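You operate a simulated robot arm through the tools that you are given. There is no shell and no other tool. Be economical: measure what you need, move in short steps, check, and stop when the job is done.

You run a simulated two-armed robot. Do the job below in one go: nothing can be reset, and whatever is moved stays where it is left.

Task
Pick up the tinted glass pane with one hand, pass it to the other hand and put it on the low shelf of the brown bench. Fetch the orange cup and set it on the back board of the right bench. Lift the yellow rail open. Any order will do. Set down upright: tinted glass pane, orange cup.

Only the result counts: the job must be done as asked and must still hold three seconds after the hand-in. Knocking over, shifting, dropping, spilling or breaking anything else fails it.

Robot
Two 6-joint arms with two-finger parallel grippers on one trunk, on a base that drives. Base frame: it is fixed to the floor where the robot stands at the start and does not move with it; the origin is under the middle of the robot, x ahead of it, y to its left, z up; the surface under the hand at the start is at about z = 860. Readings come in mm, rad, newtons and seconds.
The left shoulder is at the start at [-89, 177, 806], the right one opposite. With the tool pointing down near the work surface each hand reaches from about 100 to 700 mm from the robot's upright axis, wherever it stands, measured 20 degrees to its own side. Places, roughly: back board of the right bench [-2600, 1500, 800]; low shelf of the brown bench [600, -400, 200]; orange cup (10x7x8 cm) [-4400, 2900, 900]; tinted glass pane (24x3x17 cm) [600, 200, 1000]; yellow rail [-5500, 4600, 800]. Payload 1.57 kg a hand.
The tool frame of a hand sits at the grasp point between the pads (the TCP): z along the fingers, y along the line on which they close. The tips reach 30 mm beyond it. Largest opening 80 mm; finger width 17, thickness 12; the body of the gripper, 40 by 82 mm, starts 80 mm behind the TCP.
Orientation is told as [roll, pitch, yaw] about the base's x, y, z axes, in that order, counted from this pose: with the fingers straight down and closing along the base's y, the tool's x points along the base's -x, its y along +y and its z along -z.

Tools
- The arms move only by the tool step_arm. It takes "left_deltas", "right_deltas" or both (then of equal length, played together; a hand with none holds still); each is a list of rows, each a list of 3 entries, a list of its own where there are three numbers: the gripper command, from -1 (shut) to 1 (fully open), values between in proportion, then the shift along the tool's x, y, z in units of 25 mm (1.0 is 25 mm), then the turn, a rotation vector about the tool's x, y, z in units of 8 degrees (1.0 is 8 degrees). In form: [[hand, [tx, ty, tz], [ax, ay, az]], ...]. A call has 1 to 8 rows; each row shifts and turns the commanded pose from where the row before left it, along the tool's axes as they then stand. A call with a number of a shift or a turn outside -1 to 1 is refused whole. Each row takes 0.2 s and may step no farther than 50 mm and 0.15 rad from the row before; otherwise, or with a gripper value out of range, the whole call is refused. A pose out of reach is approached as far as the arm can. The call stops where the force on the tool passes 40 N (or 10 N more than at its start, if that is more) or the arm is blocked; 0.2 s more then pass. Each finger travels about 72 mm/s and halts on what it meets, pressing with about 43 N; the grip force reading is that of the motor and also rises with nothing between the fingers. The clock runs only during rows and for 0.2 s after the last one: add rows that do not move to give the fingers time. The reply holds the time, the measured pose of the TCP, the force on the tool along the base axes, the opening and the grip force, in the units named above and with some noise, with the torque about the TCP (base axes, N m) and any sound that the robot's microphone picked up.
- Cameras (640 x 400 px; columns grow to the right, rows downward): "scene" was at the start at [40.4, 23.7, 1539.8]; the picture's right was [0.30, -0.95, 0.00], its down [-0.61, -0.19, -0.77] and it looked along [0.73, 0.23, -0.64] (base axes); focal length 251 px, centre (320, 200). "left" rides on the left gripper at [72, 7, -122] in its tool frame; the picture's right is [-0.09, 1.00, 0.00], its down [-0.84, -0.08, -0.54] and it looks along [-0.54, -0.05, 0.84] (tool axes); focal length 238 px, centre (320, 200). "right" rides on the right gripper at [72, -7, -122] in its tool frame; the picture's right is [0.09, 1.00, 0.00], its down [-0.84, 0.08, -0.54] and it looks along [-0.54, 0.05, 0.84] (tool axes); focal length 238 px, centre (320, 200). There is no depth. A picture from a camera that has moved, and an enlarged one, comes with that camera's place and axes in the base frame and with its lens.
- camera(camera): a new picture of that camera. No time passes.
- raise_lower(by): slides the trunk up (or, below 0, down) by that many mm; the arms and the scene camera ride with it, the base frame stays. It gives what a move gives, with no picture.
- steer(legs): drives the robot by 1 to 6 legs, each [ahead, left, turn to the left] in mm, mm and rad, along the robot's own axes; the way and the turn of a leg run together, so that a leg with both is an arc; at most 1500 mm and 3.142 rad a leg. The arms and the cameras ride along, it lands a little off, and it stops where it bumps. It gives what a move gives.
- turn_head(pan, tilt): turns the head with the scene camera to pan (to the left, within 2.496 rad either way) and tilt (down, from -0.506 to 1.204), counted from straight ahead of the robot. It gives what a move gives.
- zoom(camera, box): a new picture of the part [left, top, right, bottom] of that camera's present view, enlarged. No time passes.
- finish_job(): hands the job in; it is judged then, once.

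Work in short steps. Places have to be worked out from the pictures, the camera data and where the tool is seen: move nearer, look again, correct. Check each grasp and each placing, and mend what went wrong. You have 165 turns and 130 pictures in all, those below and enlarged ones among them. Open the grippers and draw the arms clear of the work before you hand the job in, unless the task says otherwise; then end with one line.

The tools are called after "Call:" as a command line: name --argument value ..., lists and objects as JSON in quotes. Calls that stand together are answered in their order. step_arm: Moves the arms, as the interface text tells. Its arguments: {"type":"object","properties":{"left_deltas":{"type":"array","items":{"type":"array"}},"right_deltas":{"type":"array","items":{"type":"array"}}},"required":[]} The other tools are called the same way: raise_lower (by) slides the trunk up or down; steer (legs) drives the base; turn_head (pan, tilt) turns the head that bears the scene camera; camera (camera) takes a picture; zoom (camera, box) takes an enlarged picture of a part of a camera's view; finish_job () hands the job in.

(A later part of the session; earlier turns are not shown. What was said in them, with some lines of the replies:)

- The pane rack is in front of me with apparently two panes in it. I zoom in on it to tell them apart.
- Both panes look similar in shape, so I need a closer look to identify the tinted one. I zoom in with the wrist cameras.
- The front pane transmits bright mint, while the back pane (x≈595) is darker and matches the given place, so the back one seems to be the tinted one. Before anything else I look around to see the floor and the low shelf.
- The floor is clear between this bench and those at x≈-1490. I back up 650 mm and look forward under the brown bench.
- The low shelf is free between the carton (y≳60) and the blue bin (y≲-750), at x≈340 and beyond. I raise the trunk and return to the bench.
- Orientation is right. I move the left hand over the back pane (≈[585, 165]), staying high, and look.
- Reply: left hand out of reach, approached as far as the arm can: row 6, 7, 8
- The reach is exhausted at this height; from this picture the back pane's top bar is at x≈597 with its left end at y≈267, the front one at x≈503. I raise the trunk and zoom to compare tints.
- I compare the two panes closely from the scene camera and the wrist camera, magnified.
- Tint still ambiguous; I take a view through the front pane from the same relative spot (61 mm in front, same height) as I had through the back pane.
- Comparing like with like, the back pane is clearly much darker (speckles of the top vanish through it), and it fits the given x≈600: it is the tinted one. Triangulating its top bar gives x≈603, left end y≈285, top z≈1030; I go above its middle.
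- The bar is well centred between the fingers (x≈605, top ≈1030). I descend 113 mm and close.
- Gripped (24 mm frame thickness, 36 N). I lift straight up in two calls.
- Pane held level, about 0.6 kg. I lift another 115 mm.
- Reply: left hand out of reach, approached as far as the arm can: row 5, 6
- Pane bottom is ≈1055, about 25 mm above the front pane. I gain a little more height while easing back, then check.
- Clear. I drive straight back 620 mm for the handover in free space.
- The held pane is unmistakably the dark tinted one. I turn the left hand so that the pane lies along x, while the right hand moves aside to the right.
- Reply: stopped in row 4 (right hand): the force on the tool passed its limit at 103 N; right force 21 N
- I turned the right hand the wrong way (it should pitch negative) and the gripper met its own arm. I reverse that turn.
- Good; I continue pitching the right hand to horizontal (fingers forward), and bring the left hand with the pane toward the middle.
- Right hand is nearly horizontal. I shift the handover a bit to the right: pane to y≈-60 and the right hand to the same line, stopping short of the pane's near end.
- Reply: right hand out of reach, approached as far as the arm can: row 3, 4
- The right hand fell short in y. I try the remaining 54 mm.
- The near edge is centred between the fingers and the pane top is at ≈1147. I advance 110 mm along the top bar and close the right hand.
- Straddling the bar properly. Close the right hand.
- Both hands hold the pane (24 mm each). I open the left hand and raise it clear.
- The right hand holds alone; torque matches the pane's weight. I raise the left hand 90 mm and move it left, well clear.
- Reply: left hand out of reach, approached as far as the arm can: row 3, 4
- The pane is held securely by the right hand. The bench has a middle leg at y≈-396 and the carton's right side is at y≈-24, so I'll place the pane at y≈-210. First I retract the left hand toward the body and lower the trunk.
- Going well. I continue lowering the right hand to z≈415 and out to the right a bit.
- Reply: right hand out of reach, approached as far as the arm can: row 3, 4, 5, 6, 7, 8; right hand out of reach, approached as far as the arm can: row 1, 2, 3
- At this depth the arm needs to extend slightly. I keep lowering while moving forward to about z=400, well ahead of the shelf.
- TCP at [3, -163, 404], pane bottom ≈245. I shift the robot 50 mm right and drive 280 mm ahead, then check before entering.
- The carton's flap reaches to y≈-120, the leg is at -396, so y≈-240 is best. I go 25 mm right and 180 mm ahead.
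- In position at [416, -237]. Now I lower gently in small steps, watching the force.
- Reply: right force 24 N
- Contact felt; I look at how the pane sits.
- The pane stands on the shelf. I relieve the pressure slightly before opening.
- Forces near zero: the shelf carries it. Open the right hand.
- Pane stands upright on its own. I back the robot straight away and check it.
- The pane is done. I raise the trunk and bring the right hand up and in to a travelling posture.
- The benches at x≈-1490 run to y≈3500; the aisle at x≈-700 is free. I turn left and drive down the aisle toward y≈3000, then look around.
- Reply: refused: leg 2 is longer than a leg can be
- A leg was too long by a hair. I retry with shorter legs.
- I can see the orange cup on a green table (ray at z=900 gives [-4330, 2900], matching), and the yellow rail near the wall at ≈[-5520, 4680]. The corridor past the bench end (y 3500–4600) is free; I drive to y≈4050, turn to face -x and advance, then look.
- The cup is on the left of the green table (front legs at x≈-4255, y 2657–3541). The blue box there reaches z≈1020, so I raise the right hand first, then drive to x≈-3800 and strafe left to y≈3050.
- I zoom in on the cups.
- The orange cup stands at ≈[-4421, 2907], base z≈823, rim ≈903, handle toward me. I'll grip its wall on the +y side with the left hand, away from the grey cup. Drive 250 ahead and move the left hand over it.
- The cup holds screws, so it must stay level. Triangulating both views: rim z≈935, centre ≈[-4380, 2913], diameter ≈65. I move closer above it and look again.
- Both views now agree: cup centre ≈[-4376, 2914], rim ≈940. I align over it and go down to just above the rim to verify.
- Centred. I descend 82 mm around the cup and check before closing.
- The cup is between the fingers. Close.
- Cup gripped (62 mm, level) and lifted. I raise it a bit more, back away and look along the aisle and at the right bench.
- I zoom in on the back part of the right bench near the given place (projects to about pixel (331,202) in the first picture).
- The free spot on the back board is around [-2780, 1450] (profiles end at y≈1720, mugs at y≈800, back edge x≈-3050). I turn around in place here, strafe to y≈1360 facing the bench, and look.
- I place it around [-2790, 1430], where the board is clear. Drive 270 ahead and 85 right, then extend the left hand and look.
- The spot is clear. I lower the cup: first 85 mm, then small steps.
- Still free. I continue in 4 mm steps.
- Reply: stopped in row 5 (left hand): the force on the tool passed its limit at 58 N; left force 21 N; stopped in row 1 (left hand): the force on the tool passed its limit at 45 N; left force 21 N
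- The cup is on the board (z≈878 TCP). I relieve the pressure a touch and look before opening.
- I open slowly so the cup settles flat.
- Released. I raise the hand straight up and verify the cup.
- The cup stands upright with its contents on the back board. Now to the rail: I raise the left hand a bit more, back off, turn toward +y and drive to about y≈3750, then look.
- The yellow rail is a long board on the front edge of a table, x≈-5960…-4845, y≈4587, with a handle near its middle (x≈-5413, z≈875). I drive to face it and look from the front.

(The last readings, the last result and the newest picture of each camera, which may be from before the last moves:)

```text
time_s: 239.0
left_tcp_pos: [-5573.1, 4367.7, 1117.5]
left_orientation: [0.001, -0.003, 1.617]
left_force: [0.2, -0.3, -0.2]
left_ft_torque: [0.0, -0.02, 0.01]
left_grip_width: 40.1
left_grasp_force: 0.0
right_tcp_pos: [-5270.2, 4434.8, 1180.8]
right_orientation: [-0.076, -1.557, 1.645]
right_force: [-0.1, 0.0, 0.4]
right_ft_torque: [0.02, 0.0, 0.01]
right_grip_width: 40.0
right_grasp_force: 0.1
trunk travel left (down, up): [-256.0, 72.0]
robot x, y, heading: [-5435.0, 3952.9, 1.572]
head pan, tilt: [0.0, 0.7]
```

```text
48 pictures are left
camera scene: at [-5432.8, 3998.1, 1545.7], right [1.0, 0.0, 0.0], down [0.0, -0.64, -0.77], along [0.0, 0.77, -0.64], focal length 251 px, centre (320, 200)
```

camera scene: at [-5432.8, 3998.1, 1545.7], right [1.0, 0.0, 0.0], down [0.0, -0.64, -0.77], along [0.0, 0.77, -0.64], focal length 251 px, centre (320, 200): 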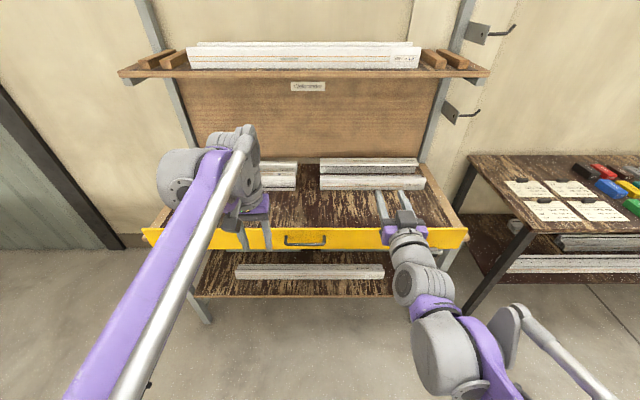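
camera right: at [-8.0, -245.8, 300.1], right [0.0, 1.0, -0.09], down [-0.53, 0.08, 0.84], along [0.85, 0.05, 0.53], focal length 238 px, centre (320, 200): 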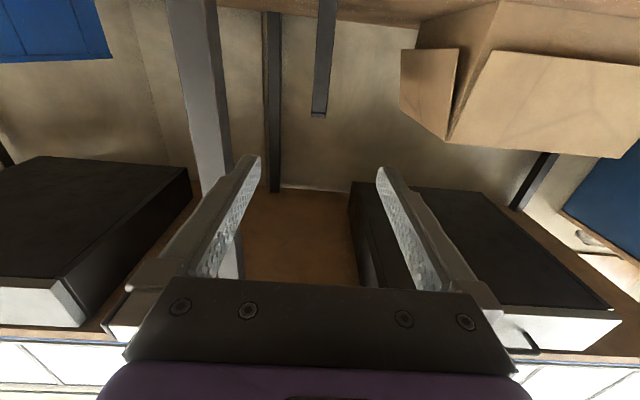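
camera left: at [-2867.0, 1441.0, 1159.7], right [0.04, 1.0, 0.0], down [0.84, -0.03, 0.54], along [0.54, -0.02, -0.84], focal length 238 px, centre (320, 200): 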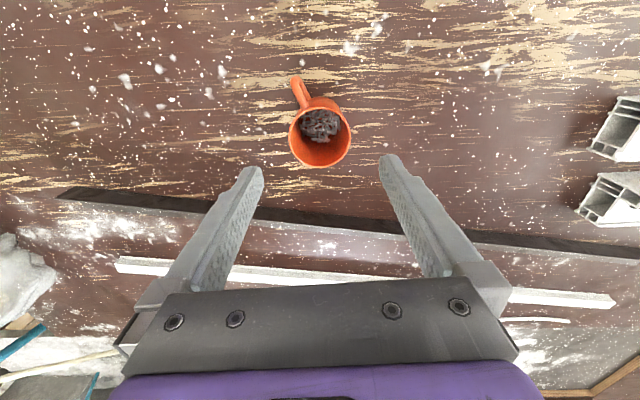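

Call:
zoom --camera "scene" --box '[130, 180, 480, 300]'

Call:
zoom --camera "scene" --box '[260, 210, 360, 270]'

Call:
zoom --camera "scene" --box '[400, 200, 480, 290]'

```text
1.83 times, centred on (305, 240) of scene
camera zoom: at [-5432.8, 3998.1, 1545.7], right [1.0, 0.0, 0.0], down [0.0, -0.64, -0.77], along [0.0, 0.77, -0.64], focal length 458 px, centre (347, 127)
```

zoom: 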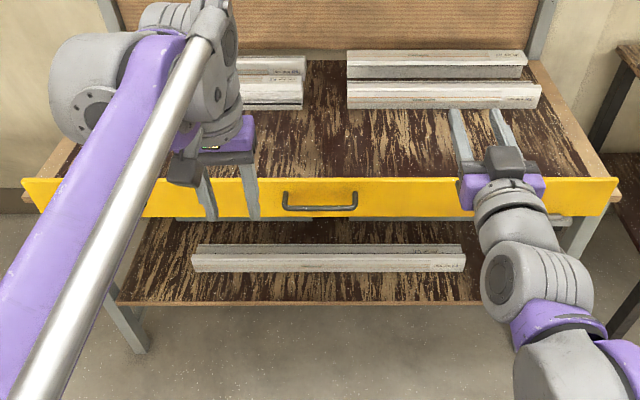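

```text
6.40 times, centred on (310, 240) of scene
camera zoom: at [-5432.8, 3998.1, 1545.7], right [1.0, 0.0, 0.0], down [0.0, -0.64, -0.77], along [0.0, 0.77, -0.64], focal length 1605 px, centre (384, -56)
```

zoom: 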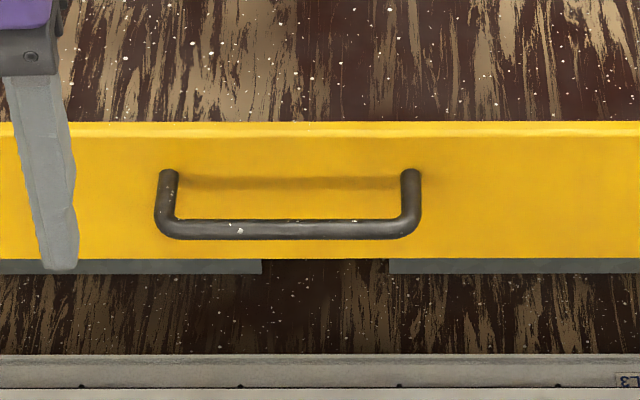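

```text
4.44 times, centred on (440, 245) of scene
camera zoom: at [-5432.8, 3998.1, 1545.7], right [1.0, 0.0, 0.0], down [0.0, -0.64, -0.77], along [0.0, 0.77, -0.64], focal length 1114 px, centre (-213, 0)
```

zoom: 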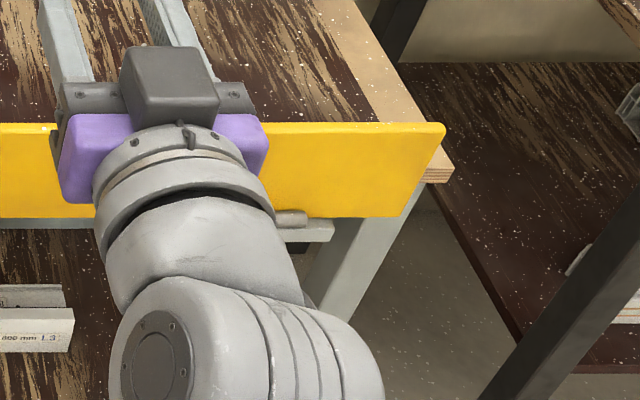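

There is a grey bracket with a knuckle below the rail. I lower the trunk to see the underside and hinge better.

Call:
raise_lower --by -250

Call:
turn_head --pan -0.35 --tilt 0.6

Call:
zoom --camera "scene" --box '[220, 130, 500, 300]'

Call:
camera --camera "right"

```text
time_s: 241.6
left_tcp_pos: [-5574.3, 4367.4, 866.8]
left_orientation: [0.0, -0.001, 1.618]
left_force: [-0.3, 0.2, -0.5]
left_ft_torque: [0.01, -0.02, 0.0]
left_grip_width: 40.0
left_grasp_force: 0.1
right_tcp_pos: [-5269.9, 4434.3, 931.4]
right_orientation: [-0.088, -1.557, 1.655]
right_force: [0.2, -0.7, 0.1]
right_ft_torque: [0.0, 0.0, -0.03]
right_grip_width: 39.9
right_grasp_force: 0.1
trunk travel left (down, up): [-6.0, 322.0]
robot x, y, heading: [-5430.4, 3956.2, 1.57]
head pan, tilt: [0.0, 0.7]
```

```text
time_s: 242.4
left_tcp_pos: [-5573.5, 4367.7, 867.5]
left_orientation: [-0.001, -0.002, 1.618]
left_force: [0.5, -0.3, -0.2]
left_ft_torque: [0.02, -0.02, 0.01]
left_grip_width: 40.1
left_grasp_force: 0.0
right_tcp_pos: [-5269.5, 4434.7, 930.7]
right_orientation: [-0.082, -1.556, 1.651]
right_force: [-0.1, -0.5, 0.2]
right_ft_torque: [0.04, 0.02, 0.02]
right_grip_width: 39.8
right_grasp_force: 0.0
trunk travel left (down, up): [-6.0, 322.0]
robot x, y, heading: [-5434.9, 3958.2, 1.568]
head pan, tilt: [-0.351, 0.6]
```

```text
2.29 times, centred on (360, 215) of scene
camera zoom: at [-5402.3, 4045.7, 1301.0], right [0.94, -0.35, 0.0], down [-0.2, -0.53, -0.82], along [0.28, 0.77, -0.57], focal length 573 px, centre (229, 166)
```

zoom: 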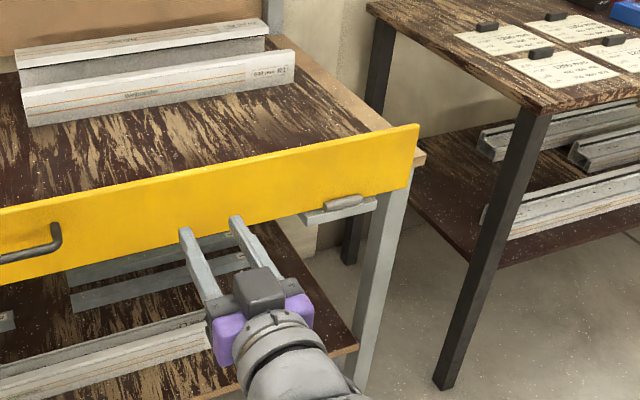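

```text
43 pictures are left
camera right: at [-5263.0, 4310.1, 861.3], right [-1.0, 0.0, -0.09], down [-0.08, -0.53, 0.84], along [-0.05, 0.85, 0.53], focal length 238 px, centre (320, 200)
```

right: 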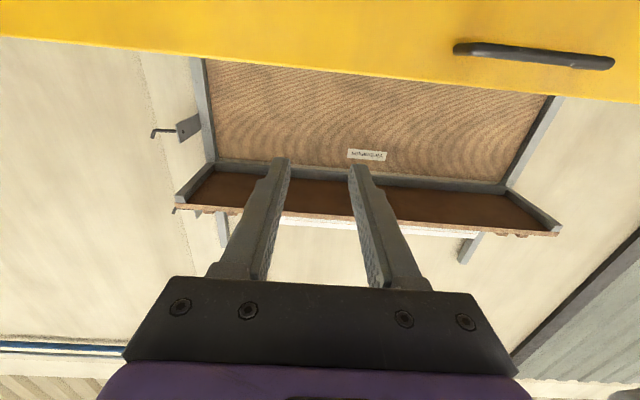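

By triangulation the handle bar is at ≈[-5486, 4592, 842] (x from -5560 to -5412), the rail z≈769–887, with knuckles low at both ends. I strafe so the handle is in the right hand's field, raise the trunk, lift the left hand away, and roll the right hand 90° to close vertically.

Call:
steer --legs '[[0, 180, 0]]'

Call:
raise_lower --by 150

Call:
step_arm --left_deltas '[[0, [0.5, 0, -0.9], [0, 0, 0]], [0, [0.5, 0, -0.9], [0, 0, 0]], [0, [0.5, 0, -0.9], [0, 0, 0]], [0, [0.5, 0, -0.9], [0, 0, 0]], [0, [0.5, 0, 0], [0, 0, 0]], [0, [0.5, 0, 0], [0, 0, 0]], [0, [0, 0, 0], [0, 0, 0]], [0, [0, 0, 0], [0, 0, 0]]]' --right_deltas '[[0, [0, 0, 0], [0, 0, -1]], [0, [0, 0, 0], [0, 0, -1]], [0, [0, 0, 0], [0, 0, -1]], [0, [0, 0, 0], [0, 0, -1]], [0, [0, 0, 0], [0, 0, -1]], [0, [0, 0, 0], [0, 0, -1]], [0, [0, 0, 0], [0, 0, -1]], [0, [0, 0, 0], [0, 0, -1]]]'

Call:
step_arm --right_deltas '[[0, [0, 0, 0], [0, 0, -1]], [0, [0, 0, 0], [0, 0, -1]], [0, [0, 0, 0], [0, 0, -1]], [0, [0, 0, 0], [0, 0, -0.25]]]'

Call:
camera --camera "right"

```text
time_s: 244.6
left_tcp_pos: [-5751.3, 4368.6, 868.3]
left_orientation: [0.001, -0.002, 1.618]
left_force: [-0.5, -0.2, 0.9]
left_ft_torque: [0.0, -0.03, 0.0]
left_grip_width: 40.0
left_grasp_force: 0.1
right_tcp_pos: [-5447.4, 4433.1, 931.0]
right_orientation: [-0.096, -1.556, 1.664]
right_force: [-0.6, -0.2, 0.6]
right_ft_torque: [-0.01, -0.01, -0.03]
right_grip_width: 40.2
right_grasp_force: 0.0
trunk travel left (down, up): [-6.0, 322.0]
robot x, y, heading: [-5610.3, 3959.3, 1.571]
head pan, tilt: [-0.351, 0.6]
```

```text
time_s: 246.3
left_tcp_pos: [-5750.4, 4369.5, 1017.1]
left_orientation: [0.0, -0.003, 1.618]
left_force: [-0.7, 0.8, -0.3]
left_ft_torque: [0.03, -0.01, -0.01]
left_grip_width: 40.2
left_grasp_force: 0.1
right_tcp_pos: [-5446.1, 4434.3, 1080.8]
right_orientation: [-0.109, -1.556, 1.676]
right_force: [0.2, 0.5, 0.6]
right_ft_torque: [0.01, 0.02, 0.01]
right_grip_width: 40.0
right_grasp_force: 0.0
trunk travel left (down, up): [-156.0, 172.0]
robot x, y, heading: [-5611.3, 3955.1, 1.564]
head pan, tilt: [-0.351, 0.6]
```

```text
time_s: 248.1
left_tcp_pos: [-5746.5, 4294.0, 1107.9]
left_orientation: [0.0, -0.001, 1.617]
left_force: [0.0, 0.2, -0.2]
left_ft_torque: [-0.01, -0.01, 0.01]
left_grip_width: 39.8
left_grasp_force: 0.0
right_tcp_pos: [-5446.7, 4433.8, 1080.8]
right_orientation: [-1.555, -0.45, 3.132]
right_force: [0.5, 0.4, -0.8]
right_ft_torque: [-0.01, -0.02, 0.0]
right_grip_width: 39.7
right_grasp_force: 0.1
trunk travel left (down, up): [-156.0, 172.0]
robot x, y, heading: [-5610.2, 3954.2, 1.569]
head pan, tilt: [-0.351, 0.6]
```

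```text
time_s: 249.1
left_tcp_pos: [-5748.0, 4294.0, 1107.4]
left_orientation: [0.001, -0.002, 1.618]
left_force: [1.0, 0.2, -0.1]
left_ft_torque: [-0.01, -0.02, -0.01]
left_grip_width: 39.8
left_grasp_force: 0.1
right_tcp_pos: [-5447.3, 4435.3, 1081.5]
right_orientation: [-1.556, 0.003, 3.139]
right_force: [0.7, -0.4, 0.0]
right_ft_torque: [0.02, -0.01, 0.01]
right_grip_width: 39.9
right_grasp_force: 0.1
trunk travel left (down, up): [-156.0, 172.0]
robot x, y, heading: [-5610.6, 3954.7, 1.568]
head pan, tilt: [-0.351, 0.6]
```

```text
42 pictures are left
camera right: at [-5375.5, 4311.2, 1090.0], right [0.1, -0.01, -1.0], down [-0.84, -0.54, -0.07], along [-0.54, 0.84, -0.06], focal length 238 px, centre (320, 200)
```

right: 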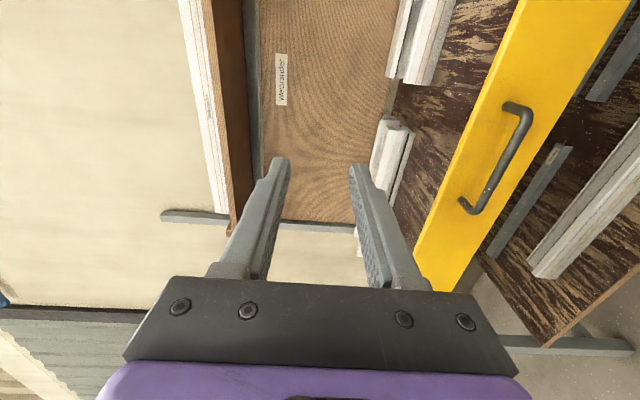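

The handle is confirmed at ≈[-5480, 4592, 845]. I lower the right hand to that height in front of it, opening to 60 mm.

Call:
step_arm --right_deltas '[[0.4, [-0.2, 1, 0], [0, 0, 0]], [0.4, [-0.2, 1, 0], [0, 0, 0]], [0.4, [-0.2, 1, 0], [0, 0, 0]], [0.4, [-0.2, 1, 0], [0, 0, 0]], [0.4, [-0.2, 1, 0], [0, 0, 0]], [0.4, [-0.2, 1, 0], [0, 0, 0]], [0.4, [-0.2, 1, 0], [0, 0, 0]], [0.4, [-0.1, 1, 0], [0, 0, 0]]]'

Call:
step_arm --right_deltas '[[0.4, [0, 0.8, 0], [0, 0, 0]], [0.4, [0, 0.7, 0], [0, 0, 0]], [0.4, [0, 0, 0], [0, 0, 0]]]'

Call:
camera --camera "right"

```text
time_s: 250.9
left_tcp_pos: [-5748.1, 4294.6, 1105.6]
left_orientation: [0.0, -0.001, 1.617]
left_force: [0.7, 0.4, -0.3]
left_ft_torque: [-0.02, 0.02, 0.03]
left_grip_width: 40.0
left_grasp_force: 0.1
right_tcp_pos: [-5484.3, 4432.1, 880.2]
right_orientation: [-1.557, 0.001, 3.137]
right_force: [-0.3, 0.5, 0.2]
right_ft_torque: [0.02, 0.02, 0.0]
right_grip_width: 55.9
right_grasp_force: 0.0
trunk travel left (down, up): [-156.0, 172.0]
robot x, y, heading: [-5610.5, 3954.1, 1.567]
head pan, tilt: [-0.351, 0.6]
```

```text
time_s: 251.7
left_tcp_pos: [-5747.3, 4293.2, 1108.1]
left_orientation: [0.0, -0.002, 1.619]
left_force: [0.0, 0.7, -0.3]
left_ft_torque: [-0.02, 0.01, 0.0]
left_grip_width: 40.0
left_grasp_force: 0.1
right_tcp_pos: [-5484.7, 4431.3, 843.8]
right_orientation: [-1.556, 0.002, 3.138]
right_force: [0.9, -0.1, 0.4]
right_ft_torque: [-0.02, 0.01, 0.0]
right_grip_width: 56.2
right_grasp_force: 0.0
trunk travel left (down, up): [-156.0, 172.0]
robot x, y, heading: [-5611.4, 3955.3, 1.566]
head pan, tilt: [-0.351, 0.6]
```

```text
41 pictures are left
camera right: at [-5412.9, 4307.3, 852.6], right [0.09, -0.01, -1.0], down [-0.84, -0.54, -0.07], along [-0.54, 0.84, -0.06], focal length 238 px, centre (320, 200)
```

right: 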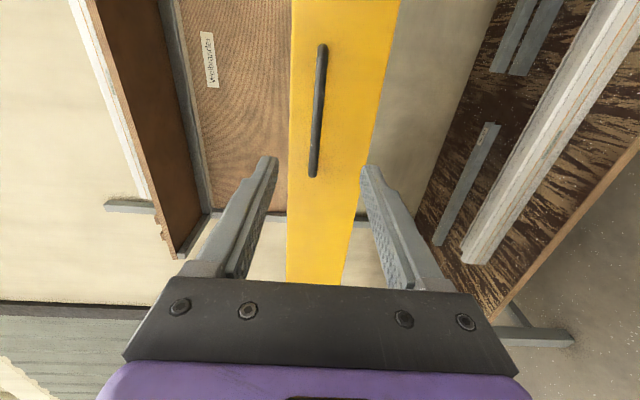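

The bar is centred between the fingers. I advance to y≈4580 and close on it.

Call:
step_arm --right_deltas '[[0.4, [0, 0, 0.9], [0, 0, 0]], [0.4, [0, 0, 0.9], [0, 0, 0]], [0.4, [0, 0, 0.9], [0, 0, 0]], [0.4, [0, 0, 0.9], [0, 0, 0]], [0.4, [0, 0, 0.9], [0, 0, 0]], [0.4, [0, 0, 0.9], [0, 0, 0]], [0.4, [0, 0, 0.5], [0, 0, 0]]]'

Call:
camera --camera "right"

Call:
step_arm --right_deltas '[[-1, [0, 0, 0], [0, 0, 0]], [-1, [0, 0, 0], [0, 0, 0]], [-1, [0, 0, 0], [0, 0, 0]], [-1, [0, 0, 0], [0, 0, 0]]]'

Call:
camera --camera "right"

```text
time_s: 253.3
left_tcp_pos: [-5745.8, 4294.8, 1105.8]
left_orientation: [0.0, -0.003, 1.617]
left_force: [0.9, -1.0, 0.9]
left_ft_torque: [-0.02, 0.01, 0.02]
left_grip_width: 40.0
left_grasp_force: 0.1
right_tcp_pos: [-5482.4, 4578.3, 841.9]
right_orientation: [-1.556, 0.002, 3.138]
right_force: [-0.3, 0.0, -0.4]
right_ft_torque: [0.04, 0.0, 0.03]
right_grip_width: 56.1
right_grasp_force: 0.2
trunk travel left (down, up): [-156.0, 172.0]
robot x, y, heading: [-5609.4, 3954.1, 1.57]
head pan, tilt: [-0.351, 0.6]
```

```text
40 pictures are left
camera right: at [-5411.3, 4456.0, 850.8], right [0.09, -0.02, -1.0], down [-0.84, -0.54, -0.07], along [-0.54, 0.84, -0.06], focal length 238 px, centre (320, 200)
```

right: 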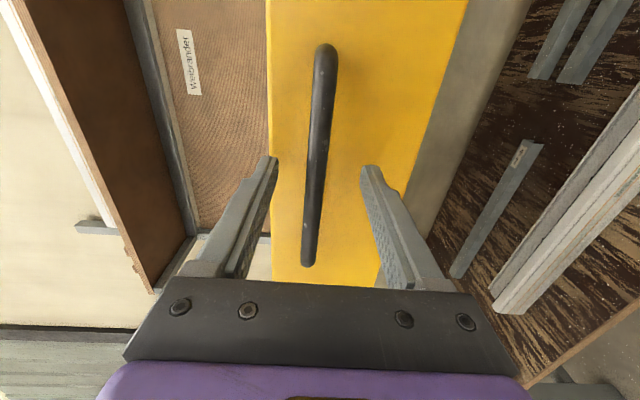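

```text
time_s: 254.3
left_tcp_pos: [-5747.7, 4291.1, 1108.3]
left_orientation: [0.0, -0.003, 1.618]
left_force: [0.3, -0.5, -0.5]
left_ft_torque: [0.01, 0.02, -0.01]
left_grip_width: 40.0
left_grasp_force: 0.0
right_tcp_pos: [-5483.0, 4576.6, 843.4]
right_orientation: [-1.56, 0.001, 3.136]
right_force: [-0.1, -2.9, 25.4]
right_ft_torque: [0.27, 0.05, -0.49]
right_grip_width: 11.8
right_grasp_force: 28.8
trunk travel left (down, up): [-156.0, 172.0]
robot x, y, heading: [-5610.3, 3955.6, 1.57]
head pan, tilt: [-0.351, 0.6]
```

```text
39 pictures are left
camera right: at [-5411.4, 4453.9, 852.5], right [0.09, -0.01, -1.0], down [-0.84, -0.54, -0.07], along [-0.54, 0.84, -0.06], focal length 238 px, centre (320, 200)
```

right: 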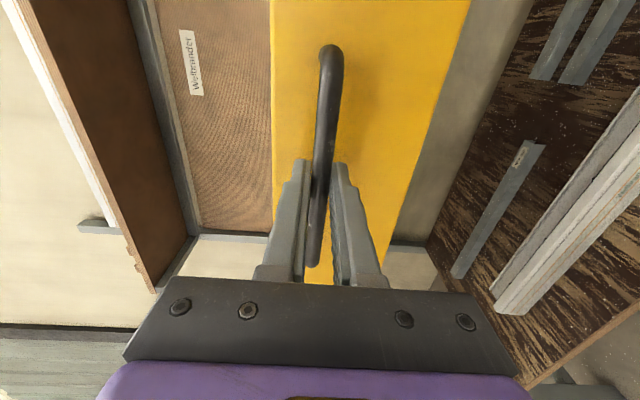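

Gripped the bar (11.8 mm); it pushes the hand up a little, being slightly higher. I lift gently by small steps and watch the force.

Call:
step_arm --right_deltas '[[-1, [0, -0.12, 0], [0, 0, 0]], [-1, [0, 0, 0], [0, 0, 0]]]'

Call:
step_arm --right_deltas '[[-1, [0, -0.1, 0], [0, 0, 0]], [-1, [0, -0.1, 0], [0, 0, 0]], [-1, [0, -0.1, 0], [0, 0, 0]]]'

```text
time_s: 254.9
left_tcp_pos: [-5745.8, 4293.3, 1107.4]
left_orientation: [0.001, -0.002, 1.619]
left_force: [-0.2, 0.1, -0.7]
left_ft_torque: [0.0, -0.01, 0.0]
left_grip_width: 40.1
left_grasp_force: 0.1
right_tcp_pos: [-5483.2, 4577.6, 845.5]
right_orientation: [-1.555, 0.001, 3.139]
right_force: [0.8, -2.4, 10.0]
right_ft_torque: [-0.05, 0.06, 0.09]
right_grip_width: 11.6
right_grasp_force: 29.2
trunk travel left (down, up): [-156.0, 172.0]
robot x, y, heading: [-5610.2, 3959.0, 1.567]
head pan, tilt: [-0.351, 0.6]
```

```text
time_s: 255.6
left_tcp_pos: [-5746.8, 4296.6, 1105.9]
left_orientation: [0.002, 0.0, 1.616]
left_force: [-0.8, -0.3, -0.7]
left_ft_torque: [-0.01, 0.0, -0.02]
left_grip_width: 40.1
left_grasp_force: 0.0
right_tcp_pos: [-5483.3, 4578.6, 845.7]
right_orientation: [-1.543, -0.001, -3.142]
right_force: [3.3, 3.7, -17.9]
right_ft_torque: [-0.18, -0.03, 0.27]
right_grip_width: 11.6
right_grasp_force: 29.0
trunk travel left (down, up): [-156.0, 172.0]
robot x, y, heading: [-5608.4, 3956.1, 1.566]
head pan, tilt: [-0.351, 0.6]
stopped in row 3 (right hand): the force on the tool passed its limit at 47 N (the readings are from after the stop); the commanded pose is now the measured one
```

Straight up is blocked, so the rail does not slide; it must swing. I try pulling gently outward (-y).

Call:
step_arm --right_deltas '[[-1, [0, 0.06, -0.1], [0, 0, 0]], [-1, [0, 0, -0.15], [0, 0, 0]], [-1, [0, 0, -0.15], [0, 0, 0]], [-1, [0, 0, 0], [0, 0, 0]]]'

```text
time_s: 256.6
left_tcp_pos: [-5746.2, 4298.4, 1105.8]
left_orientation: [0.002, 0.003, 1.614]
left_force: [-0.4, -0.1, 0.8]
left_ft_torque: [-0.02, -0.03, 0.0]
left_grip_width: 39.8
left_grasp_force: 0.1
right_tcp_pos: [-5484.1, 4571.2, 843.0]
right_orientation: [-1.543, -0.002, -3.141]
right_force: [3.6, 24.0, -30.8]
right_ft_torque: [-0.21, -0.06, -0.06]
right_grip_width: 11.6
right_grasp_force: 28.7
trunk travel left (down, up): [-156.0, 172.0]
robot x, y, heading: [-5606.3, 3955.0, 1.564]
head pan, tilt: [-0.351, 0.6]
```

Something may be moving: the hand went 7 mm outward and 3 mm down. I look at whether the rail tilts.

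Call:
camera --camera "right"

Call:
camera --camera "scene"

```text
38 pictures are left
camera right: at [-5411.0, 4448.8, 853.1], right [0.09, -0.03, -1.0], down [-0.84, -0.55, -0.06], along [-0.54, 0.84, -0.07], focal length 238 px, centre (320, 200)
```

right: 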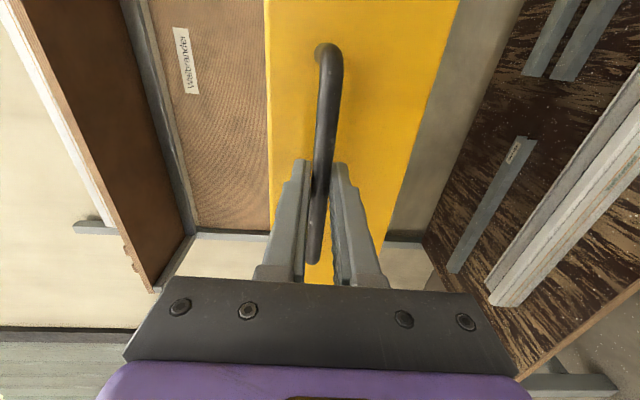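

```text
37 pictures are left
camera scene: at [-5578.6, 4009.3, 1455.6], right [0.94, -0.35, 0.0], down [-0.2, -0.53, -0.82], along [0.29, 0.77, -0.57], focal length 251 px, centre (320, 200)
```

scene: 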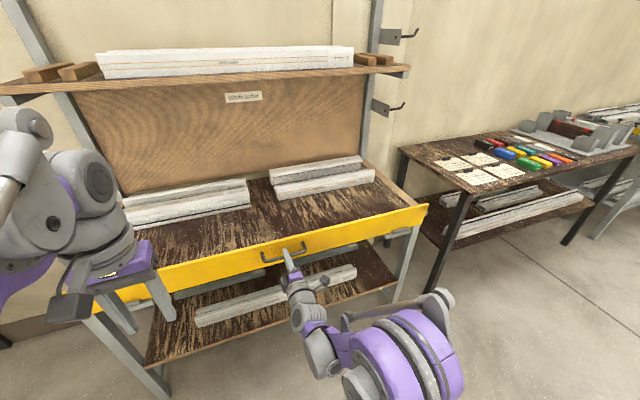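

The evidence (out and down, foreshortening of the rail) suggests a hinge along the bottom edge at ≈(y 4632, z 765). I follow that arc by another 10° and check the forces.

Call:
step_arm --right_deltas '[[-1, [0, 0.18, -0.26], [0, 0, 0]], [-1, [0, 0.2, -0.24], [0, 0, 0]], [-1, [0, 0, 0], [0, 0, 0]]]'

Call:
camera --camera "right"

Call:
zoom --camera "scene" --box '[240, 180, 440, 300]'

```text
time_s: 257.4
left_tcp_pos: [-5744.8, 4297.7, 1106.6]
left_orientation: [0.003, 0.0, 1.617]
left_force: [0.9, -0.3, 0.2]
left_ft_torque: [-0.02, 0.01, 0.02]
left_grip_width: 39.9
left_grasp_force: 0.1
right_tcp_pos: [-5484.0, 4557.4, 834.9]
right_orientation: [-1.544, -0.001, -3.143]
right_force: [4.1, 21.9, -25.9]
right_ft_torque: [-0.29, 0.04, 0.01]
right_grip_width: 11.8
right_grasp_force: 28.8
trunk travel left (down, up): [-156.0, 172.0]
robot x, y, heading: [-5607.3, 3956.3, 1.563]
head pan, tilt: [-0.351, 0.6]
```

```text
36 pictures are left
camera right: at [-5411.4, 4434.2, 845.0], right [0.09, -0.03, -1.0], down [-0.84, -0.54, -0.06], along [-0.54, 0.84, -0.07], focal length 238 px, centre (320, 200)
```

right: 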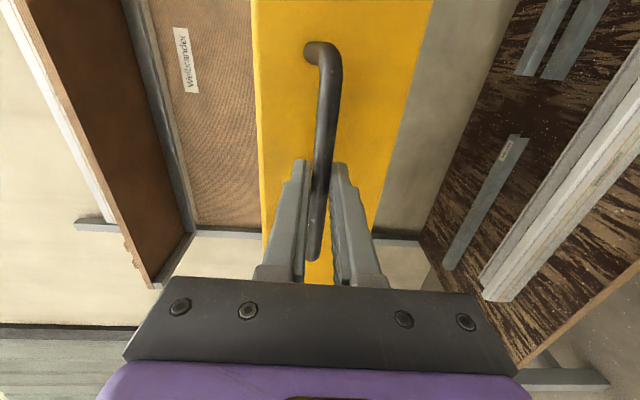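

```text
3.20 times, centred on (340, 240) of scene
camera zoom: at [-5578.6, 4008.6, 1455.7], right [0.94, -0.35, 0.0], down [-0.2, -0.53, -0.82], along [0.29, 0.77, -0.57], focal length 802 px, centre (256, 72)
```

zoom: 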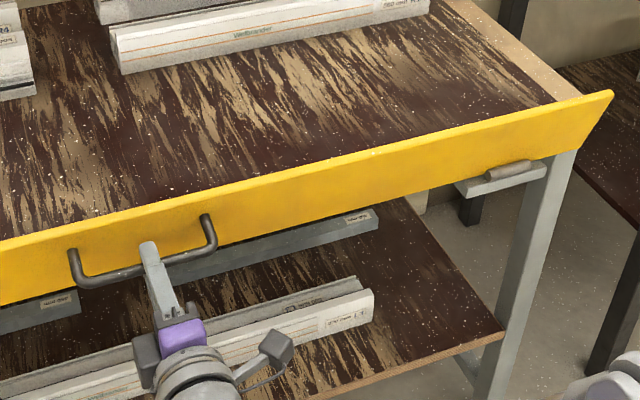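

The rail indeed swings outward about its lower edge and follows the hand; the tangential resistance is tiny, the force is mostly radial. I refit the arc (centre ≈(4618, 773)) and continue about 20° with a small inward correction.

Call:
step_arm --right_deltas '[[-1, [0, 0.3, -0.21], [0, 0, 0]], [-1, [0, 0.3, -0.21], [0, 0, 0]], [-1, [0, 0.3, -0.21], [0, 0, 0]], [-1, [0, 0, 0], [0, 0, 0]]]'

```text
time_s: 258.4
left_tcp_pos: [-5747.1, 4295.5, 1106.3]
left_orientation: [0.001, 0.002, 1.617]
left_force: [-0.1, 0.8, -0.3]
left_ft_torque: [-0.02, 0.0, -0.01]
left_grip_width: 39.8
left_grasp_force: 0.0
right_tcp_pos: [-5484.6, 4538.3, 814.4]
right_orientation: [-1.548, 0.002, 3.143]
right_force: [4.3, 5.5, -4.4]
right_ft_torque: [0.0, 0.14, -0.58]
right_grip_width: 11.9
right_grasp_force: 28.9
trunk travel left (down, up): [-156.0, 172.0]
robot x, y, heading: [-5611.7, 3956.5, 1.57]
head pan, tilt: [-0.351, 0.6]
```

The fit is good (radius 76, centre ≈(4617, 774)); about 38° open and low forces. I continue along the arc 30° more.

Call:
step_arm --right_deltas '[[-1, [0, 0.24, -0.14], [0, 0, 0]], [-1, [0, 0.23, -0.1], [0, 0, 0]], [-1, [0, 0.26, -0.08], [0, 0, 0]], [-1, [0, 0.25, -0.08], [0, 0, 0]], [-1, [0, 0.26, -0.04], [0, 0, 0]], [-1, [0, 0.26, -0.03], [0, 0, 0]], [-1, [0, 0, 0], [0, 0, 0]]]'

Call:
camera --camera "right"

Call:
zoom --camera "scene" --box '[200, 180, 440, 320]'

```text
time_s: 260.0
left_tcp_pos: [-5745.7, 4294.8, 1106.9]
left_orientation: [0.0, -0.001, 1.616]
left_force: [0.1, 0.1, 0.0]
left_ft_torque: [-0.01, 0.0, 0.01]
left_grip_width: 39.6
left_grasp_force: 0.1
right_tcp_pos: [-5483.9, 4525.8, 778.3]
right_orientation: [-1.548, 0.0, -3.142]
right_force: [0.3, 1.5, -4.5]
right_ft_torque: [-0.09, 0.26, 0.0]
right_grip_width: 11.9
right_grasp_force: 29.1
trunk travel left (down, up): [-156.0, 172.0]
robot x, y, heading: [-5616.0, 3952.7, 1.565]
head pan, tilt: [-0.351, 0.6]
```

```text
34 pictures are left
camera right: at [-5411.5, 4403.4, 786.6], right [0.09, -0.02, -1.0], down [-0.84, -0.54, -0.06], along [-0.54, 0.84, -0.07], focal length 238 px, centre (320, 200)
```

right: 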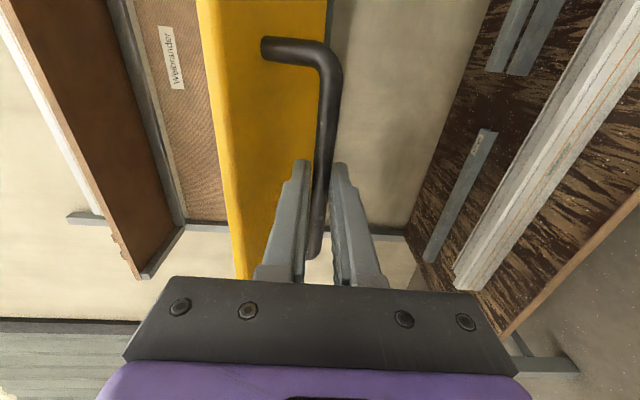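

```text
2.67 times, centred on (320, 250) of scene
camera zoom: at [-5579.6, 4004.0, 1455.9], right [0.94, -0.35, 0.0], down [-0.2, -0.53, -0.82], along [0.29, 0.77, -0.57], focal length 669 px, centre (320, 67)
```

zoom: 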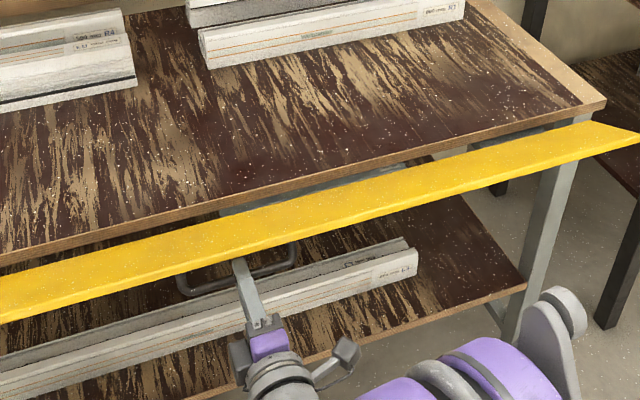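

Folding nicely (≈68°). I continue in 5° steps and watch for the stop.

Call:
step_arm --right_deltas '[[-1, [0, 0.27, 0], [0, 0, 0]], [-1, [0, 0.27, 0.02], [0, 0, 0]], [-1, [0, 0.27, 0.05], [0, 0, 0]], [-1, [0, 0.26, 0.07], [0, 0, 0]], [-1, [0, 0, 0], [0, 0, 0]]]'

```text
time_s: 261.2
left_tcp_pos: [-5748.4, 4294.0, 1107.2]
left_orientation: [0.001, -0.001, 1.617]
left_force: [-0.1, -0.5, 0.3]
left_ft_torque: [0.0, -0.01, 0.0]
left_grip_width: 40.2
left_grasp_force: 0.1
right_tcp_pos: [-5485.0, 4530.4, 750.0]
right_orientation: [-1.546, 0.001, -3.14]
right_force: [-1.6, 2.9, -7.3]
right_ft_torque: [-0.09, 0.28, 0.0]
right_grip_width: 11.7
right_grasp_force: 28.5
trunk travel left (down, up): [-156.0, 172.0]
robot x, y, heading: [-5605.5, 3954.2, 1.565]
head pan, tilt: [-0.351, 0.6]
```

About 89° open, still no stop. I go 15° further carefully.

Call:
step_arm --right_deltas '[[-1, [0, 0.25, 0.09], [0, 0, 0]], [-1, [0, 0.24, 0.11], [0, 0, 0]], [-1, [0, 0.22, 0.14], [0, 0, 0]], [-1, [0, 0, 0], [0, 0, 0]]]'

Call:
zoom --camera "scene" --box '[200, 180, 440, 320]'

```text
time_s: 262.4
left_tcp_pos: [-5747.9, 4291.2, 1107.8]
left_orientation: [-0.001, -0.003, 1.618]
left_force: [0.4, -0.1, -0.5]
left_ft_torque: [0.0, 0.0, 0.03]
left_grip_width: 39.9
left_grasp_force: 0.1
right_tcp_pos: [-5484.5, 4533.7, 737.1]
right_orientation: [-1.558, -0.002, 3.139]
right_force: [-1.9, -7.6, 17.0]
right_ft_torque: [0.42, 0.36, -0.2]
right_grip_width: 11.5
right_grasp_force: 29.4
trunk travel left (down, up): [-156.0, 172.0]
robot x, y, heading: [-5612.3, 3957.3, 1.566]
head pan, tilt: [-0.351, 0.6]
stopped in row 4 (right hand): the force on the tool passed its limit at 41 N (the readings are from after the stop); the commanded pose is now the measured one
```

```text
2.67 times, centred on (320, 250) of scene
camera zoom: at [-5580.3, 4000.8, 1455.9], right [0.94, -0.35, 0.0], down [-0.2, -0.53, -0.83], along [0.29, 0.77, -0.56], focal length 669 px, centre (320, 67)
```

zoom: 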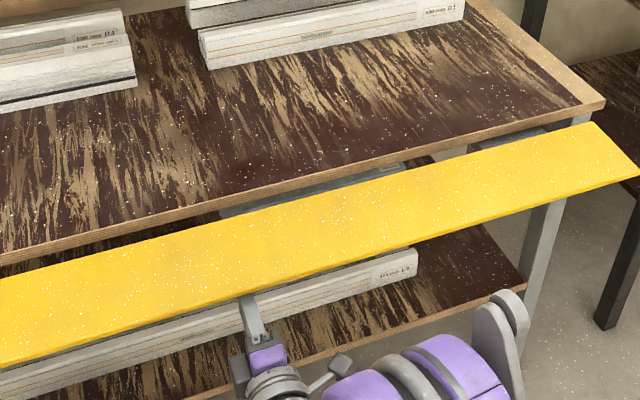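

The stop is reached at about 99°, past horizontal, so gravity keeps it there. I open the fingers slightly (the rail is just above) and see whether it stays.

Call:
step_arm --right_deltas '[[-0.4, [0, 0, 0], [0, 0, 0]], [-0.4, [0, 0, 0], [0, 0, 0]], [-0.4, [0, 0, 0], [0, 0, 0]]]'

Call:
camera --camera "right"

```text
time_s: 263.2
left_tcp_pos: [-5746.9, 4294.1, 1108.2]
left_orientation: [-0.001, -0.002, 1.617]
left_force: [-0.9, 0.4, -0.5]
left_ft_torque: [-0.01, -0.02, 0.04]
left_grip_width: 40.1
left_grasp_force: 0.0
right_tcp_pos: [-5484.2, 4537.5, 733.8]
right_orientation: [-1.554, 0.0, 3.137]
right_force: [0.4, 0.1, -0.2]
right_ft_torque: [0.0, -0.05, 0.01]
right_grip_width: 24.2
right_grasp_force: 0.1
trunk travel left (down, up): [-156.0, 172.0]
robot x, y, heading: [-5607.8, 3954.5, 1.568]
head pan, tilt: [-0.351, 0.6]
```

```text
31 pictures are left
camera right: at [-5411.6, 4413.8, 743.0], right [0.09, -0.02, -1.0], down [-0.84, -0.54, -0.07], along [-0.54, 0.84, -0.07], focal length 238 px, centre (320, 200)
```

right: 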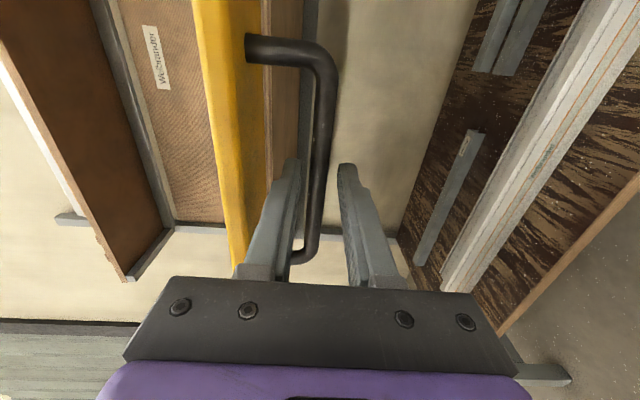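

Released with zero force. I withdraw straight back.

Call:
step_arm --right_deltas '[[-0.4, [0, 0, -0.6], [0, 0, 0]], [-0.4, [0, 0, -0.9], [0, 0, 0]], [-0.4, [0, 0, -0.9], [0, 0, 0]], [-0.4, [0, 0, -0.9], [0, 0, 0]], [-0.4, [0, 0, -0.9], [0, 0, 0]]]'

Call:
camera --camera "right"

Call:
camera --camera "scene"

```text
time_s: 264.4
left_tcp_pos: [-5747.1, 4293.9, 1106.5]
left_orientation: [0.001, -0.001, 1.615]
left_force: [-0.1, -0.6, -0.3]
left_ft_torque: [0.02, 0.01, -0.03]
left_grip_width: 40.1
left_grasp_force: 0.0
right_tcp_pos: [-5487.9, 4462.2, 763.9]
right_orientation: [-1.554, 0.001, 3.138]
right_force: [-0.1, -0.2, -0.3]
right_ft_torque: [-0.03, 0.03, 0.02]
right_grip_width: 24.2
right_grasp_force: 0.1
right hand out of reach, approached as far as the arm can: row 3, 4, 5
trunk travel left (down, up): [-156.0, 172.0]
robot x, y, heading: [-5609.8, 3956.4, 1.567]
head pan, tilt: [-0.351, 0.6]
```

```text
30 pictures are left
camera right: at [-5415.4, 4339.1, 772.3], right [0.09, -0.02, -1.0], down [-0.84, -0.54, -0.07], along [-0.54, 0.84, -0.07], focal length 238 px, centre (320, 200)
```

right: 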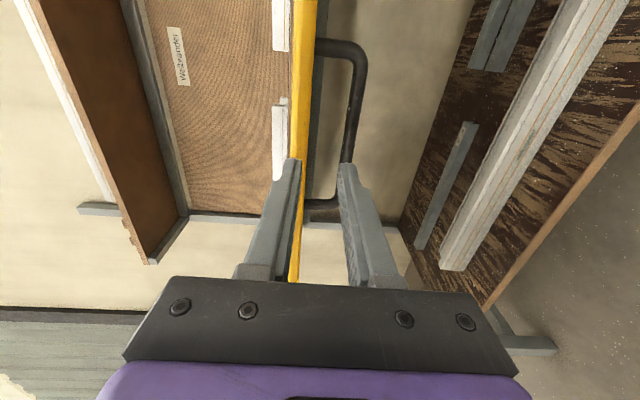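

```text
29 pictures are left
camera scene: at [-5579.8, 4002.8, 1456.0], right [0.94, -0.35, 0.0], down [-0.2, -0.53, -0.83], along [0.29, 0.77, -0.56], focal length 251 px, centre (320, 200)
```

scene: 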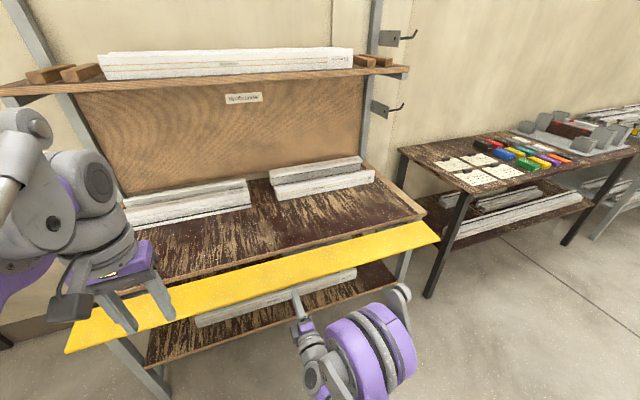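

The rail stays open. The hand is at its inner limit, so I back the robot straight out and then view the result.

Call:
steer --legs '[[-300, 0, 0]]'

Call:
turn_head --pan 0.0 --tilt 0.6

Call:
camera --camera "scene"

Call:
camera --camera "right"

```text
time_s: 266.4
left_tcp_pos: [-5748.7, 3996.4, 1107.5]
left_orientation: [0.0, -0.002, 1.617]
left_force: [-0.4, 0.3, -0.3]
left_ft_torque: [0.04, -0.01, -0.03]
left_grip_width: 39.8
left_grasp_force: 0.0
right_tcp_pos: [-5488.2, 4166.0, 762.0]
right_orientation: [-1.553, -0.001, 3.136]
right_force: [-0.5, -0.1, 1.4]
right_ft_torque: [0.02, -0.02, 0.04]
right_grip_width: 24.2
right_grasp_force: 0.1
trunk travel left (down, up): [-156.0, 172.0]
robot x, y, heading: [-5615.1, 3661.1, 1.566]
head pan, tilt: [-0.351, 0.6]
```

```text
time_s: 267.2
left_tcp_pos: [-5748.8, 3998.2, 1106.3]
left_orientation: [-0.002, -0.001, 1.617]
left_force: [0.2, -0.1, 0.0]
left_ft_torque: [0.01, 0.03, 0.01]
left_grip_width: 40.1
left_grasp_force: 0.1
right_tcp_pos: [-5487.1, 4166.1, 763.2]
right_orientation: [-1.552, 0.0, 3.136]
right_force: [-1.1, 0.6, -0.2]
right_ft_torque: [-0.02, 0.0, 0.04]
right_grip_width: 23.9
right_grasp_force: 0.2
trunk travel left (down, up): [-156.0, 172.0]
robot x, y, heading: [-5610.6, 3660.4, 1.568]
head pan, tilt: [0.0, 0.6]
```

```text
28 pictures are left
camera scene: at [-5611.2, 3712.6, 1455.9], right [1.0, -0.01, 0.0], down [0.0, -0.56, -0.83], along [0.0, 0.83, -0.56], focal length 251 px, centre (320, 200)
```

scene: 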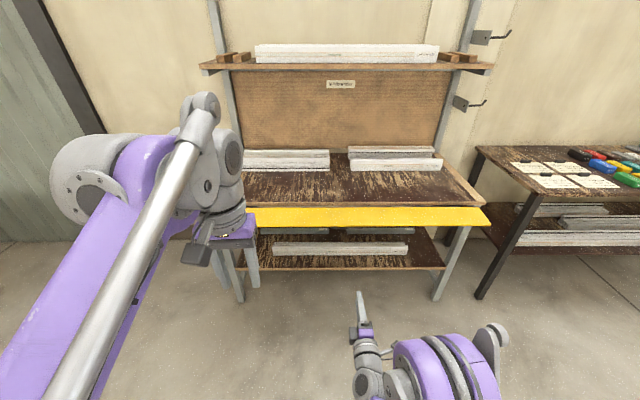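

```text
27 pictures are left
camera right: at [-5416.3, 4043.3, 772.0], right [0.09, -0.02, -1.0], down [-0.84, -0.54, -0.07], along [-0.54, 0.84, -0.07], focal length 238 px, centre (320, 200)
```

right: 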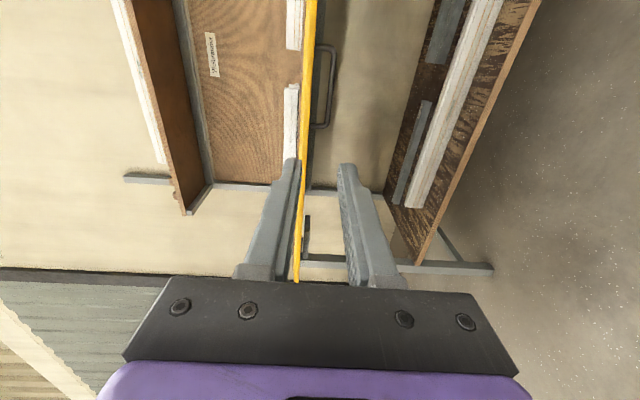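

The rail stays open, the cup and pane were verified standing. I open both grippers fully and then hand in.

Call:
step_arm --left_deltas '[[1, [0, 0, 0], [0, 0, 0]], [1, [0, 0, 0], [0, 0, 0]], [1, [0, 0, 0], [0, 0, 0]], [1, [0, 0, 0], [0, 0, 0]]]' --right_deltas '[[1, [0, 0, 0], [0, 0, 0]], [1, [0, 0, 0], [0, 0, 0]], [1, [0, 0, 0], [0, 0, 0]], [1, [0, 0, 0], [0, 0, 0]]]'

Call:
zoom --camera "scene" --box '[180, 140, 500, 300]'

```text
time_s: 268.2
left_tcp_pos: [-5748.2, 3997.3, 1106.8]
left_orientation: [0.0, -0.002, 1.617]
left_force: [-0.1, -0.1, 0.1]
left_ft_torque: [0.01, 0.02, -0.03]
left_grip_width: 80.0
left_grasp_force: 0.0
right_tcp_pos: [-5487.6, 4165.9, 763.0]
right_orientation: [-1.553, 0.0, 3.135]
right_force: [0.4, -0.6, 0.2]
right_ft_torque: [-0.01, -0.02, 0.02]
right_grip_width: 80.1
right_grasp_force: 0.1
trunk travel left (down, up): [-156.0, 172.0]
robot x, y, heading: [-5611.1, 3658.7, 1.567]
head pan, tilt: [0.0, 0.6]
```

```text
2.00 times, centred on (340, 220) of scene
camera zoom: at [-5611.3, 3712.6, 1455.9], right [1.0, 0.0, 0.0], down [0.0, -0.56, -0.83], along [0.0, 0.83, -0.56], focal length 502 px, centre (280, 160)
```

zoom: 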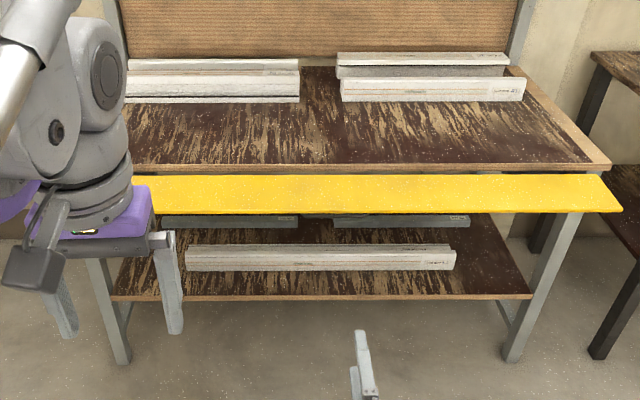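

Everything is in place; I hand the job in.

Call:
finish_job

```text
The job is handed in.
```

I handed the job in with all three parts done. The tinted pane was passed from the left hand to the right and stands upright on the low shelf. The orange cup stands upright with its screws on the back board. The yellow rail is open: it would not lift straight up, so I swung it out and down about its bottom edge, about 99° to its stop.
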